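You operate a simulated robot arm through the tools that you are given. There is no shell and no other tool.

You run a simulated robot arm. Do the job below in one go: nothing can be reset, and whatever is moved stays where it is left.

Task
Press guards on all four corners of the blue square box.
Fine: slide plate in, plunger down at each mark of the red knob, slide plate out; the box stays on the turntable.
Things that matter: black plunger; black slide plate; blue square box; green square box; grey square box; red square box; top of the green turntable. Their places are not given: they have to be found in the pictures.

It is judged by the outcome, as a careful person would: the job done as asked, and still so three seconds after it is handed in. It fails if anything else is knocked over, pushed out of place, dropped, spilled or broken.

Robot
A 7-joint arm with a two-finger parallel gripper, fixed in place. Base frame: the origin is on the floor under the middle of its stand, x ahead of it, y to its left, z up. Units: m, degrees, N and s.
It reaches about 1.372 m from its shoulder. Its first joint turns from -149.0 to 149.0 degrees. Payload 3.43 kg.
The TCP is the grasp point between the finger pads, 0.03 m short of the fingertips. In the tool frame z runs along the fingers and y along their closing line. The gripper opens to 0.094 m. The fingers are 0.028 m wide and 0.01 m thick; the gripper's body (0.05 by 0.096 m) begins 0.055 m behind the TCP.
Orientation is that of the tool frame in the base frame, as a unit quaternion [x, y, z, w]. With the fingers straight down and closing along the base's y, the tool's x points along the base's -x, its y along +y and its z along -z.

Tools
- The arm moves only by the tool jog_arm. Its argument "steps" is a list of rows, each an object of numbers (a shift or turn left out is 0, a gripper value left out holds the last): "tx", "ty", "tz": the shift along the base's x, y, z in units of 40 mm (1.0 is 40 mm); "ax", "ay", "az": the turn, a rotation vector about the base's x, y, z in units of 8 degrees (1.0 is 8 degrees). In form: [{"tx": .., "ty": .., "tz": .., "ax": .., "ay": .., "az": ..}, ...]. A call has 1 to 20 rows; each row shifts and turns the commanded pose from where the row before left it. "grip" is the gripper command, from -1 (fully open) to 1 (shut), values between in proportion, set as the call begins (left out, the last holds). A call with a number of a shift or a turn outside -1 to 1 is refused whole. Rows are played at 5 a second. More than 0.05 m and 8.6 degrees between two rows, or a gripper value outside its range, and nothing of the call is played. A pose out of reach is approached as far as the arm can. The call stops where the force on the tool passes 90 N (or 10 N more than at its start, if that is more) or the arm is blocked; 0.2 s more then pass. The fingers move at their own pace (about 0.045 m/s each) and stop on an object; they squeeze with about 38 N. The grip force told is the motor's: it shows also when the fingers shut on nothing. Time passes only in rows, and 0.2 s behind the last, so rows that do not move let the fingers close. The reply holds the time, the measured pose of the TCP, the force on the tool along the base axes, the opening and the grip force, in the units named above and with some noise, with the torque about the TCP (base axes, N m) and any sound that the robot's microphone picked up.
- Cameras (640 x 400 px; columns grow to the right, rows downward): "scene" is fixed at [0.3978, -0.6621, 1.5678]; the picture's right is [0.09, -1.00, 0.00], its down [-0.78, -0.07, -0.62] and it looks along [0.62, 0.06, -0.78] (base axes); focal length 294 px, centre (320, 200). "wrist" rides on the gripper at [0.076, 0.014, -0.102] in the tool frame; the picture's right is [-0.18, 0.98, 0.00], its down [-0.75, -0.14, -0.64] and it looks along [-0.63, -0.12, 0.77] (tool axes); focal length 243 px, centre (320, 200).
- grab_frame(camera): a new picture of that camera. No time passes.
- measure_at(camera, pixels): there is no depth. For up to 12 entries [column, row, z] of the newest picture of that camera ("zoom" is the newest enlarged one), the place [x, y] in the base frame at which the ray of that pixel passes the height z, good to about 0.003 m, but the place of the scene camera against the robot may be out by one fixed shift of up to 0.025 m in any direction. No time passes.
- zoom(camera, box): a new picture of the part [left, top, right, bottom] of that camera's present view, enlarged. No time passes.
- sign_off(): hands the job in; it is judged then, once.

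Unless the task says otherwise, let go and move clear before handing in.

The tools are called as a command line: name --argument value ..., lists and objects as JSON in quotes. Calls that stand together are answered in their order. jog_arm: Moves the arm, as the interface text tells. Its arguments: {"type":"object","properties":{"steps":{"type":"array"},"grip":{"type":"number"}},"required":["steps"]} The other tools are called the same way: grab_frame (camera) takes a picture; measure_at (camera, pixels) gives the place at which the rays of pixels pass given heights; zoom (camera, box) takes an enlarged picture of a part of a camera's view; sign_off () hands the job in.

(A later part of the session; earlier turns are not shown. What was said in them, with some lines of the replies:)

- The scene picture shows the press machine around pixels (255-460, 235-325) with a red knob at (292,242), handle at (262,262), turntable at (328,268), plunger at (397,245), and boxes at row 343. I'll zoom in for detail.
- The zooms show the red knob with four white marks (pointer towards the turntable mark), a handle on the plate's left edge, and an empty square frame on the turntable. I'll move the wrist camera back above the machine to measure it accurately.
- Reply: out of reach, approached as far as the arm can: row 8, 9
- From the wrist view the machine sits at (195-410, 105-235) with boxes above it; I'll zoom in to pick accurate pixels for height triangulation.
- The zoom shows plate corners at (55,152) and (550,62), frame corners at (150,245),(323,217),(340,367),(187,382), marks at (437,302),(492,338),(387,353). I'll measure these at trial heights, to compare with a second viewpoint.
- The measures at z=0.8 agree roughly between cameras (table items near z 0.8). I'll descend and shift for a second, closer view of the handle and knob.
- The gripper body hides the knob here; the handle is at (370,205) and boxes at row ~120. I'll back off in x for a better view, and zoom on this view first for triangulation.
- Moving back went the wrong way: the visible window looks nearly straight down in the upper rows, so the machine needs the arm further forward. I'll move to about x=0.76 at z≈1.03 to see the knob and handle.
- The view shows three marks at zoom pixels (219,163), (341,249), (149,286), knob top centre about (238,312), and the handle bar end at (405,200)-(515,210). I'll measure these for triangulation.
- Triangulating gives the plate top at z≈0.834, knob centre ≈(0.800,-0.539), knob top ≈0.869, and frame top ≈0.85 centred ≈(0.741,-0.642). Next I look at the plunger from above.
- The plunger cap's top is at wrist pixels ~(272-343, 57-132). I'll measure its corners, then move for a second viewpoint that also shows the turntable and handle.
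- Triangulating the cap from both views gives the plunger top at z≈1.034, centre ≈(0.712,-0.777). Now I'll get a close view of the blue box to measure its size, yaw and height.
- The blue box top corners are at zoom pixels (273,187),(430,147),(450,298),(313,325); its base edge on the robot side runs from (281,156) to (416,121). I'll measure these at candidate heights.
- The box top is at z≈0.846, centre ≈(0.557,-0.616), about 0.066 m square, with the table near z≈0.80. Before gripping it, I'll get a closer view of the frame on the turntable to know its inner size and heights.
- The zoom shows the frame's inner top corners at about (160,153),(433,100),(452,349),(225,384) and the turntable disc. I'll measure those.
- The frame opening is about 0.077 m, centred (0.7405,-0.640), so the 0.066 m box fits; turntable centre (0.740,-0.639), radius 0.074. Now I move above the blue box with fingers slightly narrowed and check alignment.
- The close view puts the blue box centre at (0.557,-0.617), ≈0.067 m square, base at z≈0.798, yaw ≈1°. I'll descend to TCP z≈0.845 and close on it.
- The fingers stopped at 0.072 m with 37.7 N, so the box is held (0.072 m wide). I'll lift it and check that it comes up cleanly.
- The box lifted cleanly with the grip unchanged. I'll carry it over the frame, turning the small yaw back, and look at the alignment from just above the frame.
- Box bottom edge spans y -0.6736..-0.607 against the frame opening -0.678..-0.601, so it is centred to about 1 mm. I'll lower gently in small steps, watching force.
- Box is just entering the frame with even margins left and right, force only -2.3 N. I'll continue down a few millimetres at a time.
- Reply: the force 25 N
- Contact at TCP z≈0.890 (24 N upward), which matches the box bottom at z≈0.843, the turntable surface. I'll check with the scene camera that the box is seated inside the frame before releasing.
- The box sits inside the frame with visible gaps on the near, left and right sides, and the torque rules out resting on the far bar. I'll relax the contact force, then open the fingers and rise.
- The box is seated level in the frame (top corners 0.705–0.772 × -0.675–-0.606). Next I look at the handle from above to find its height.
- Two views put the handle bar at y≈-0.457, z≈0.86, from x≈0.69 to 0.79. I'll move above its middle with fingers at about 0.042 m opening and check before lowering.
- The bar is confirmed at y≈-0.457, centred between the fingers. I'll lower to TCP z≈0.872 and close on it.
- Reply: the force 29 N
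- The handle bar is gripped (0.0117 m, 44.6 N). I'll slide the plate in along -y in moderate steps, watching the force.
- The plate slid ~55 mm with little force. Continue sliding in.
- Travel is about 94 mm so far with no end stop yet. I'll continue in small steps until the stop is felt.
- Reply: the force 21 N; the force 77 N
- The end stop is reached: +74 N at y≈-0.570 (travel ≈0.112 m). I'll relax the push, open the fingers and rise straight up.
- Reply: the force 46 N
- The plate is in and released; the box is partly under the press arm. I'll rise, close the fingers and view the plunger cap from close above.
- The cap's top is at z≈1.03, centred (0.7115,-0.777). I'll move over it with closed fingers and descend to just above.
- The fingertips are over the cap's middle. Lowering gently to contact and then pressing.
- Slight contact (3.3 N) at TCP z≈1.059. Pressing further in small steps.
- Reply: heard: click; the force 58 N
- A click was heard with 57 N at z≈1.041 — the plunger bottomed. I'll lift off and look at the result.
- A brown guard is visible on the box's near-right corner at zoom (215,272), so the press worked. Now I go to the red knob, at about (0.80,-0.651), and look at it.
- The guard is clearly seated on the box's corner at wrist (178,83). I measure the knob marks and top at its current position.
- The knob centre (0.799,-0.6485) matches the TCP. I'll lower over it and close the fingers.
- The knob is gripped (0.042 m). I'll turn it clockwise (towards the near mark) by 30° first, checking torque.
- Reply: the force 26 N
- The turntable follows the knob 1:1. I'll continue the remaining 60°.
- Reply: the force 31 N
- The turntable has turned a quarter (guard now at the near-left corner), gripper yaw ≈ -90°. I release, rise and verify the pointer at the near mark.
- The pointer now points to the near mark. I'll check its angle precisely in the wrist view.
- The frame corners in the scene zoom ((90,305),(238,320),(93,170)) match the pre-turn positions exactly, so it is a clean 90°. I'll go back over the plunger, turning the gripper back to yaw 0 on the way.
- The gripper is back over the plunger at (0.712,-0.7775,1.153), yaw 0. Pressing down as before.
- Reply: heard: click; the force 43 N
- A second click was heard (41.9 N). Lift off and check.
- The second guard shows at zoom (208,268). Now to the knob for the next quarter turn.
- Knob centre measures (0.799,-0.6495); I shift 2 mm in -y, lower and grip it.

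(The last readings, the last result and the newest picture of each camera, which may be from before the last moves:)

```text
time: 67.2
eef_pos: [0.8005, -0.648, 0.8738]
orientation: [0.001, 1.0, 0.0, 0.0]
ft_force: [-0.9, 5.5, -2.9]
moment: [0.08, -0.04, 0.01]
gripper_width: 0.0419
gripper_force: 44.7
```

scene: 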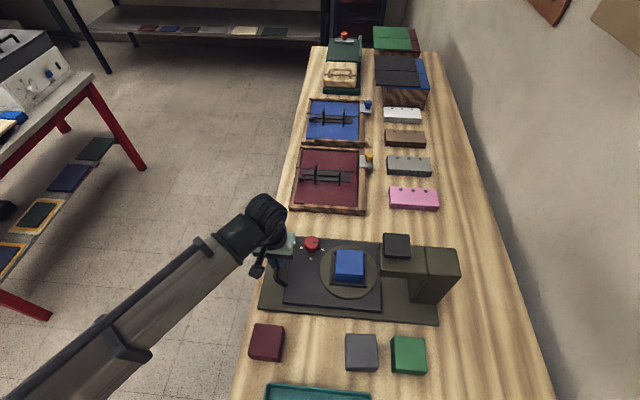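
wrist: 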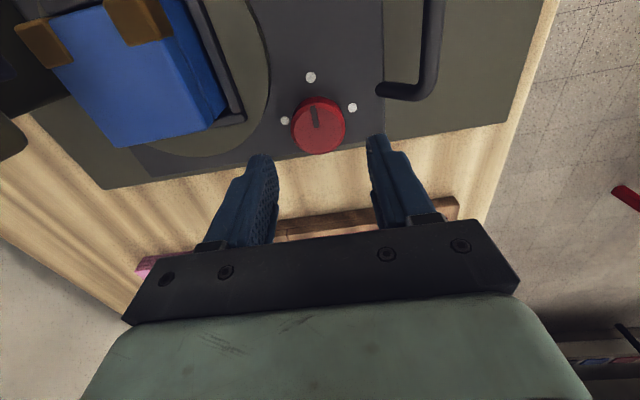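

The knob is gripped with little side load (5.5 N). Turning another 90° clockwise.

jog_arm --steps '[{"az": -0.75}, {"az": -0.75}, {"az": -0.75}, {"az": -0.75}, {"az": -0.75}, {"az": -0.75}, {"az": -0.75}, {"az": -0.75}, {"az": -0.75}, {"az": -0.75}, {"az": -0.75}, {"az": -0.75}, {"az": -0.75}, {"az": -0.75}, {"az": -0.75}, {}]'

zoom --camera "scene" --box '[340, 210, 480, 310]'

```text
time: 70.6
eef_pos: [0.7988, -0.6488, 0.874]
orientation: [0.709, 0.705, 0.001, 0.001]
ft_force: [3.5, 9.2, -10.7]
moment: [-0.14, -0.27, 0.01]
gripper_width: 0.0416
gripper_force: 44.4
```

```text
4.00 times, centred on (410, 260) of scene
```

zoom: 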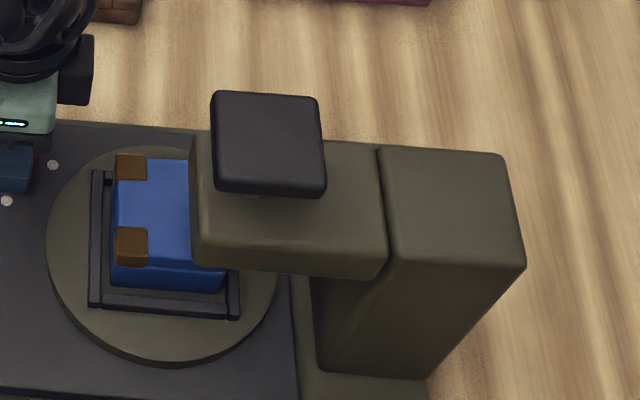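

The frame has turned exactly to the next position, with two guards on the left side. Release, rise and return to the plunger.

jog_arm --steps '[{}, {}]' --grip -0.2

jog_arm --steps '[{"tz": 0.6}, {"tz": 0.8}, {"tz": 0.8, "az": 0.75}, {"tz": 0.8, "az": 0.75}, {"tz": 0.8, "az": 0.75}, {"tz": 0.8, "az": 0.75}, {"tz": 0.8, "az": 0.75}, {"tz": 0.8, "az": 0.75}, {"tz": 0.8, "az": 0.75}, {"tx": -0.275, "ty": -0.404, "az": 0.75}, {"tx": -0.275, "ty": -0.404, "az": 0.75}, {"tx": -0.275, "ty": -0.404, "az": 0.75}, {"tx": -0.275, "ty": -0.404, "az": 0.75}, {"tx": -0.275, "ty": -0.404, "az": 0.75}, {"tx": -0.275, "ty": -0.404, "az": 0.75}, {"tx": -0.275, "ty": -0.404, "az": 0.75}, {"tx": -0.275, "ty": -0.404, "az": 0.75}, {}]'

zoom --camera "scene" --box '[260, 220, 400, 310]'

```text
time: 71.2
eef_pos: [0.7998, -0.649, 0.8751]
orientation: [0.709, 0.705, 0.0, 0.0]
ft_force: [0.6, -1.2, 0.1]
moment: [0.01, 0.01, -0.03]
gripper_width: 0.0564
gripper_force: 0.0
```

```text
time: 75.0
eef_pos: [0.7114, -0.7793, 1.1551]
orientation: [0.002, 1.0, 0.0, 0.0]
ft_force: [0.4, -0.1, 0.0]
moment: [-0.01, -0.03, 0.01]
gripper_width: 0.0565
gripper_force: 0.2
```

```text
4.44 times, centred on (330, 265) of scene
```

zoom: 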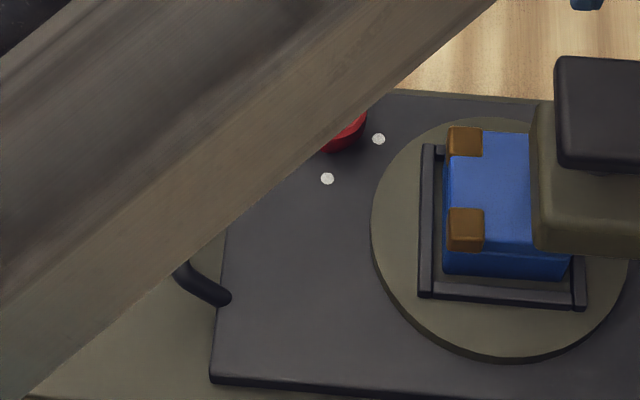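

The gripper is over the plunger again and the frame stays aligned. I close the fingers and press.

jog_arm --steps '[{}, {}, {}, {"tz": -0.7}, {"tz": -0.7}, {"tz": -0.6}, {"tz": -0.3}, {"tz": -0.2}, {"tz": -0.15}, {"tz": -0.15}, {"tz": -0.15}, {}]' --grip 1

```text
time: 77.6
eef_pos: [0.712, -0.7796, 1.0416]
orientation: [0.002, 1.0, -0.002, 0.002]
ft_force: [5.8, -11.4, 39.1]
moment: [-0.32, 0.13, 0.21]
gripper_width: 0.0
gripper_force: 33.1
heard: click
```

Third click heard (39 N). Lift off and check, then go to the knob again.

jog_arm --steps '[{"tz": 0.3}, {"tz": 0.45}, {"tz": 0.7}, {"tz": 0.75}, {"tz": 0.75}, {}]'

zoom --camera "scene" --box '[340, 210, 480, 310]'

jog_arm --steps '[{"tx": 0.55, "ty": 0.8075}, {"tx": 0.55, "ty": 0.8075}, {"tx": 0.55, "ty": 0.8075}, {"tx": 0.55, "ty": 0.8075}, {}, {"tz": -0.8}, {"tz": -0.8}, {"tz": -0.8}, {"tz": -0.8}, {"tz": -0.8}, {"tz": -0.8}, {"tz": -0.6}, {}]' --grip -0.2

zoom --camera "wrist" --box '[220, 80, 420, 230]'

grab_frame --camera "wrist"

```text
time: 79.0
eef_pos: [0.713, -0.776, 1.154]
orientation: [0.003, 1.0, 0.0, 0.001]
ft_force: [0.6, 0.2, -0.4]
moment: [0.0, 0.05, 0.01]
gripper_width: 0.0
gripper_force: 33.1
```

```text
4.00 times, centred on (410, 260) of scene
```

zoom: 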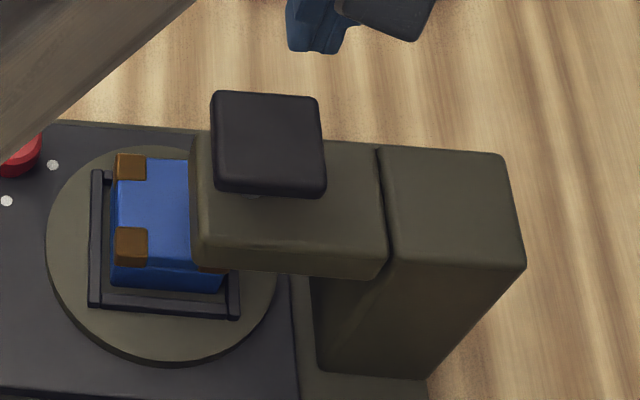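

```text
time: 81.8
eef_pos: [0.8, -0.6488, 0.9383]
orientation: [0.003, 1.0, 0.0, 0.0]
ft_force: [0.2, 0.1, -0.7]
moment: [-0.01, 0.03, 0.0]
gripper_width: 0.0565
gripper_force: 0.1
```

```text
2.67 times, centred on (320, 155) of wrist
```

zoom: 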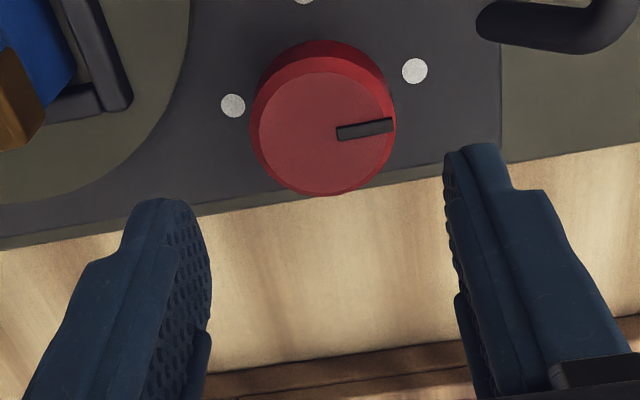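

```text
taken
```

wrist: 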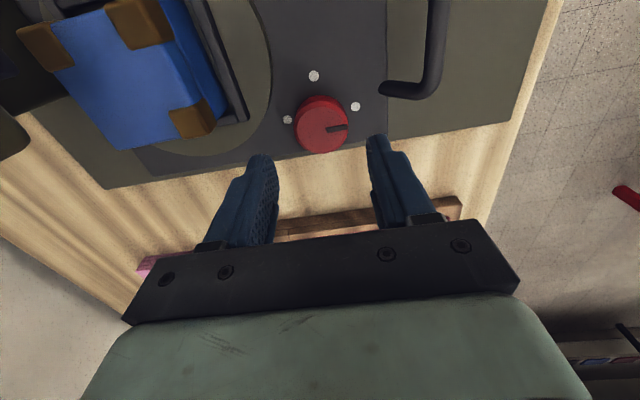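

Three guards are visible (wrist (45,45), (140,20), (190,118)) and the pointer is at the right mark. I lower, grip and turn the last quarter.

jog_arm --steps '[{"tz": -0.6}, {"tz": -0.6}, {"tz": -0.4}, {}]'

jog_arm --steps '[{}, {}, {}, {}]' --grip 1

jog_arm --steps '[{"az": -0.75}, {"az": -0.75}, {"az": -0.75}, {"az": -0.75}, {"az": -0.75}, {"az": -0.75}, {"az": -0.75}, {"az": -0.75}, {"az": -0.75}, {"az": -0.75}, {"az": -0.75}, {"az": -0.75}, {"az": -0.75}, {"az": -0.75}, {"az": -0.75}, {}]'

zoom --camera "scene" --box '[340, 210, 480, 310]'

```text
time: 82.8
eef_pos: [0.8003, -0.6511, 0.8726]
orientation: [0.003, 1.0, 0.0, 0.0]
ft_force: [-0.3, 0.1, 0.5]
moment: [0.01, 0.03, 0.04]
gripper_width: 0.0563
gripper_force: 0.1
```

```text
time: 83.8
eef_pos: [0.8, -0.6476, 0.8736]
orientation: [0.002, 1.0, 0.0, 0.0]
ft_force: [-1.7, 19.1, -4.6]
moment: [0.32, -0.1, -0.03]
gripper_width: 0.0418
gripper_force: 45.0
```

```text
time: 87.2
eef_pos: [0.8003, -0.6485, 0.8744]
orientation: [0.709, 0.705, 0.001, 0.0]
ft_force: [0.7, 13.6, -11.7]
moment: [0.77, -0.19, 0.2]
gripper_width: 0.0417
gripper_force: 45.5
```

```text
4.00 times, centred on (410, 260) of scene
```

zoom: 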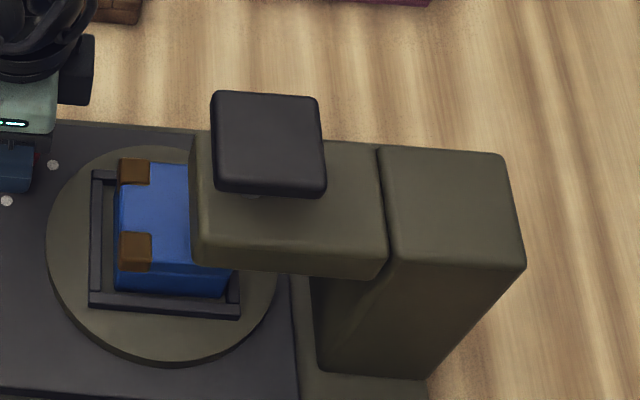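

The final quarter turn is complete with the frame square. Release, rise and go back to the plunger.

jog_arm --steps '[{}, {}]' --grip -0.2

jog_arm --steps '[{"tz": 0.6}, {"tz": 0.8}, {"tz": 0.8, "az": 0.75}, {"tz": 0.8, "az": 0.75}, {"tz": 0.8, "az": 0.75}, {"tz": 0.8, "az": 0.75}, {"tz": 0.8, "az": 0.75}, {"tz": 0.8, "az": 0.75}, {"tz": 0.8, "az": 0.75}, {"tx": -0.275, "ty": -0.404, "az": 0.75}, {"tx": -0.275, "ty": -0.404, "az": 0.75}, {"tx": -0.275, "ty": -0.404, "az": 0.75}, {"tx": -0.275, "ty": -0.404, "az": 0.75}, {"tx": -0.275, "ty": -0.404, "az": 0.75}, {"tx": -0.275, "ty": -0.404, "az": 0.75}, {"tx": -0.275, "ty": -0.404, "az": 0.75}, {"tx": -0.275, "ty": -0.404, "az": 0.75}, {}]'

zoom --camera "scene" --box '[260, 220, 400, 310]'

```text
time: 87.8
eef_pos: [0.8002, -0.6499, 0.8752]
orientation: [0.709, 0.705, -0.001, 0.001]
ft_force: [0.6, 1.1, -0.5]
moment: [-0.01, 0.0, -0.05]
gripper_width: 0.0562
gripper_force: 0.0
```

```text
time: 91.6
eef_pos: [0.7124, -0.7779, 1.1551]
orientation: [0.002, 1.0, 0.001, -0.001]
ft_force: [-0.7, -0.3, -0.5]
moment: [-0.03, 0.0, -0.02]
gripper_width: 0.0565
gripper_force: 0.0
```

```text
4.44 times, centred on (330, 265) of scene
```

zoom: 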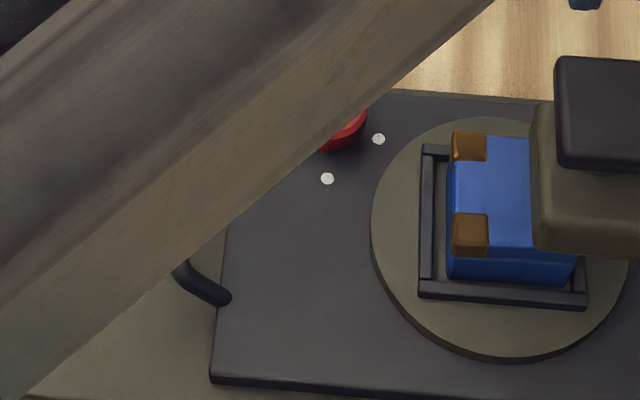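

The gripper is over the plunger at (0.712,-0.778,1.155). Pressing for the fourth corner.

jog_arm --steps '[{}, {}, {}, {"tz": -0.7}, {"tz": -0.7}, {"tz": -0.6}, {"tz": -0.3}, {"tz": -0.2}, {"tz": -0.15}, {"tz": -0.15}, {"tz": -0.15}, {}]' --grip 1

jog_arm --steps '[{"tz": 0.3}, {"tz": 0.45}, {"tz": 0.7}, {"tz": 0.75}, {"tz": 0.75}, {}]'

zoom --camera "scene" --box '[340, 210, 480, 310]'

```text
time: 94.2
eef_pos: [0.7111, -0.7772, 1.041]
orientation: [0.003, 1.0, -0.001, 0.001]
ft_force: [-1.0, 1.9, 35.7]
moment: [0.1, 0.25, -0.04]
gripper_width: 0.0001
gripper_force: 32.8
heard: click
```

```text
time: 95.6
eef_pos: [0.7113, -0.7789, 1.1534]
orientation: [0.002, 1.0, -0.001, 0.0]
ft_force: [-0.9, -0.2, 0.7]
moment: [0.01, -0.02, -0.01]
gripper_width: 0.0
gripper_force: 32.9
```

```text
4.00 times, centred on (410, 260) of scene
```

zoom: 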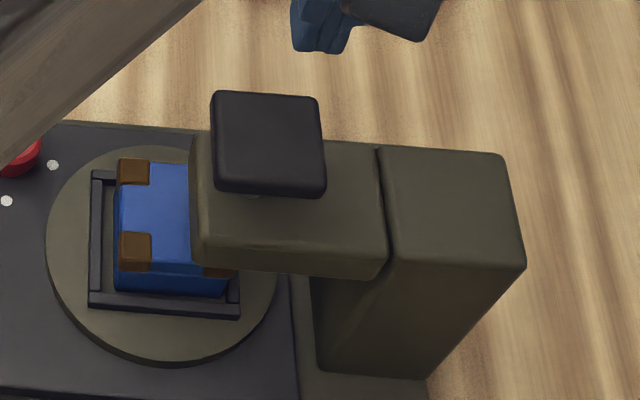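

Fourth click heard and a guard is visible at the near-right corner again (zoom (218,270)). Now I go to the handle to slide the plate out.

jog_arm --steps '[{"tx": 0.1, "ty": 0.87}, {"tx": 0.1, "ty": 0.87}, {"tx": 0.11, "ty": 0.87}, {"tx": 0.11, "ty": 0.87}, {"tx": 0.11, "ty": 0.87}, {"tx": 0.11, "ty": 0.87}, {"tz": -0.8}, {"tz": -0.8}, {"tz": -0.8}, {"tz": -0.8}, {"tz": -0.8}, {"tz": -0.8}, {"tz": -0.6}, {}]' --grip 0.1

grab_frame --camera "wrist"

zoom --camera "wrist" --box '[220, 60, 420, 240]'

```text
time: 98.6
eef_pos: [0.7379, -0.5696, 0.9389]
orientation: [0.003, 1.0, 0.0, 0.0]
ft_force: [-0.6, 0.5, -0.1]
moment: [-0.01, -0.01, 0.01]
gripper_width: 0.0426
gripper_force: 0.0
```

```text
taken
```

wrist: 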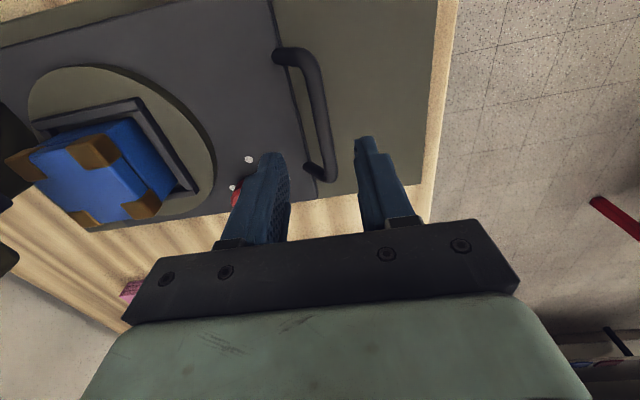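

```text
2.22 times, centred on (320, 150) of wrist
```

zoom: 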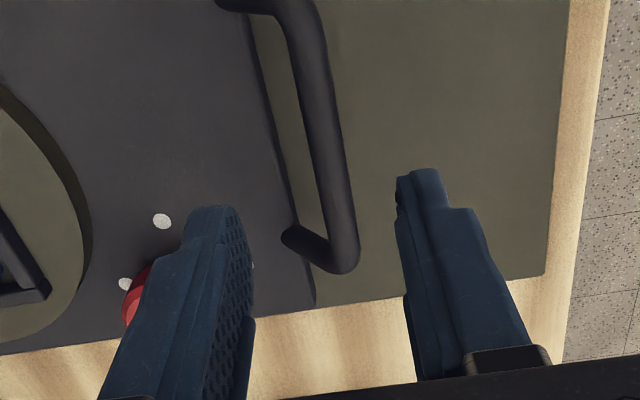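

All four guards are visible on the blue box (wrist (20,165), (95,150), (145,205), (85,217)). I check the bar's place before gripping.

measure_at --camera "zoom" --pixels '[[324, 120, 0.86], [335, 180, 0.86], [309, 120, 0.86], [339, 120, 0.86]]'

```text
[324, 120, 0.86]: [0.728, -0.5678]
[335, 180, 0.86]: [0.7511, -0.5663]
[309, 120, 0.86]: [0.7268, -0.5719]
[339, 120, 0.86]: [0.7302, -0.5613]
```

jog_arm --steps '[{"ty": 0.04, "tz": -0.4}, {"tz": -0.5}, {"tz": -0.5}, {"tz": -0.22}, {}]'

jog_arm --steps '[{}, {}, {}, {}]' --grip 1

```text
time: 99.8
eef_pos: [0.7368, -0.5685, 0.8739]
orientation: [0.003, 1.0, 0.001, -0.001]
ft_force: [0.9, 0.2, -0.6]
moment: [0.05, 0.0, 0.0]
gripper_width: 0.0422
gripper_force: 0.0
```

```text
time: 100.8
eef_pos: [0.7366, -0.5682, 0.8743]
orientation: [0.001, 1.0, 0.0, 0.0]
ft_force: [-1.3, 2.2, -2.3]
moment: [0.0, -0.12, 1.29]
gripper_width: 0.0116
gripper_force: 45.4
```

The bar is gripped centrally (2 N side load). Sliding the plate out along +y.

jog_arm --steps '[{"ty": 0.2}, {"ty": 0.4}, {"ty": 0.4}, {"ty": 0.4}, {"ty": 0.4}, {"ty": 0.4}, {}]'

zoom --camera "scene" --box '[240, 200, 480, 350]'

```text
time: 102.4
eef_pos: [0.7356, -0.4783, 0.8746]
orientation: [0.002, 1.0, 0.002, 0.0]
ft_force: [-6.6, 0.9, -10.7]
moment: [0.04, -1.13, 1.26]
gripper_width: 0.0119
gripper_force: 45.2
```

```text
2.67 times, centred on (360, 275) of scene
```

zoom: 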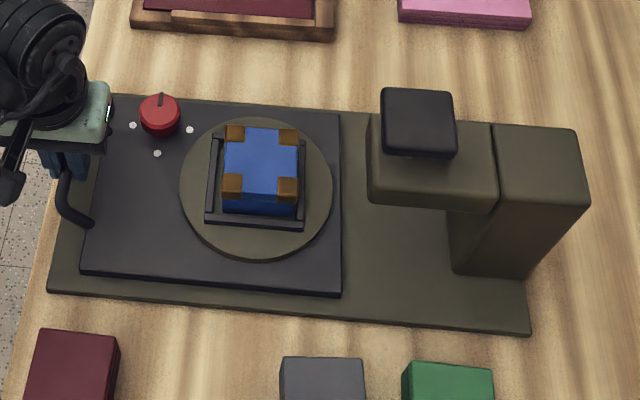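

Four guards are on the four corners, and the plate is ~90 mm out. I'll pull the last ~22 mm until the out stop is felt.

jog_arm --steps '[{"ty": 0.2}, {"ty": 0.2}, {"ty": 0.12}, {}]'

```text
time: 103.4
eef_pos: [0.7372, -0.46, 0.8733]
orientation: [0.001, 1.0, -0.001, 0.0]
ft_force: [-2.8, -1.3, -3.0]
moment: [-0.11, 1.11, 1.25]
gripper_width: 0.0118
gripper_force: 44.7
```

jog_arm --steps '[{"ty": 0.08}, {"ty": 0.08}, {}]'

zoom --camera "scene" --box '[240, 200, 480, 350]'

```text
time: 104.2
eef_pos: [0.737, -0.4587, 0.8748]
orientation: [0.004, 1.0, -0.006, 0.0]
ft_force: [-12.2, -41.8, 1.4]
moment: [-0.55, -1.05, 1.2]
gripper_width: 0.0118
gripper_force: 45.0
```

```text
2.67 times, centred on (360, 275) of scene
```

zoom: 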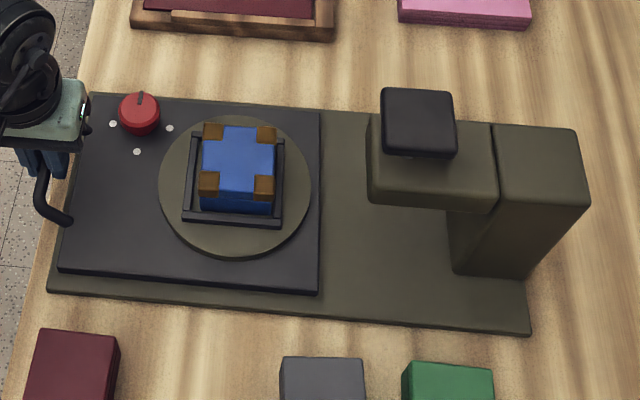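

The out stop is reached (-42 N at y≈-0.459), and the plate's edge is back at its original place. I relax, open the fingers and rise clear.

jog_arm --steps '[{"ty": -0.1}, {"ty": -0.02}, {}]'

jog_arm --steps '[{}, {}, {}]' --grip 0.1

jog_arm --steps '[{"tz": 0.4}, {"tz": 0.8}, {"tz": 0.8}, {"tz": 0.8}, {"tz": 0.8}, {"tz": 0.8}, {"ty": 0.5, "tz": 0.5}, {"ty": 0.5, "tz": 0.3}, {}]'

grab_frame --camera "scene"

zoom --camera "scene" --box '[250, 220, 400, 320]'

grab_frame --camera "wrist"

```text
time: 105.0
eef_pos: [0.7377, -0.4579, 0.8738]
orientation: [0.002, 1.0, -0.001, -0.001]
ft_force: [-5.7, -20.0, 11.9]
moment: [-0.34, 1.33, 1.22]
gripper_width: 0.0116
gripper_force: 45.5
```

```text
time: 105.8
eef_pos: [0.7377, -0.4574, 0.8729]
orientation: [0.003, 1.0, -0.001, -0.001]
ft_force: [-0.3, -0.2, 0.9]
moment: [-0.04, 0.01, 0.0]
gripper_width: 0.0423
gripper_force: 0.1
```

```text
time: 107.8
eef_pos: [0.7361, -0.4167, 1.082]
orientation: [0.002, 1.0, 0.001, 0.0]
ft_force: [0.7, -0.4, 0.6]
moment: [0.03, 0.04, -0.02]
gripper_width: 0.0424
gripper_force: 0.0
```

```text
taken
```

scene: 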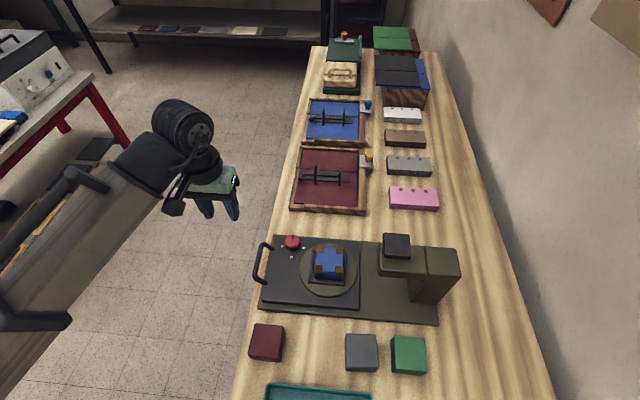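

```text
4.00 times, centred on (325, 270) of scene
```

zoom: 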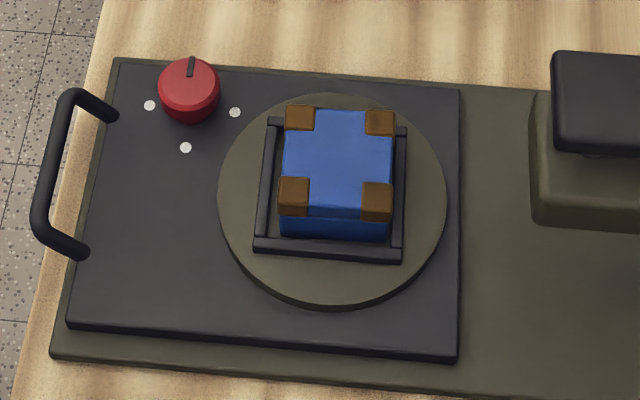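

```text
taken
```

wrist: 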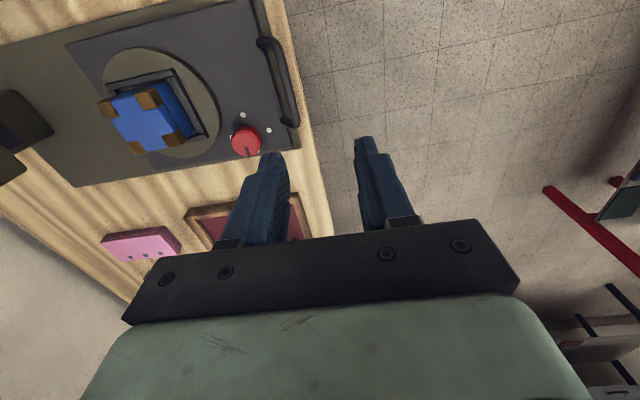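

The scene zoom shows the blue box level in its frame on the turntable, with guards on all four corners at (300,117), (380,122), (293,195) and (377,200). The plate is fully out, the other boxes are undisturbed and the gripper is empty and clear, so I'm handing in the job.

sign_off

```text
The job is handed in.
```

The blue box now has guards pressed on all four corners and is sitting in its frame on the turntable. I've handed the job in, but no result has come back yet.

- **Loading:** I put the box in the frame and slid the plate in until it reached its stop.
- **Pressing:** I pressed the plunger once at each of the four knob marks, turning the knob a quarter turn between presses. Each press gave a click, and all four guards show in the pictures.
- **Finishing:** I pulled the plate back out to its stop, let go of the handle and moved the arm clear. In the last pictures, the red, grey and green boxes are still where they started.

The knob is left pointing to its far mark rather than the mark by the turntable where it started.
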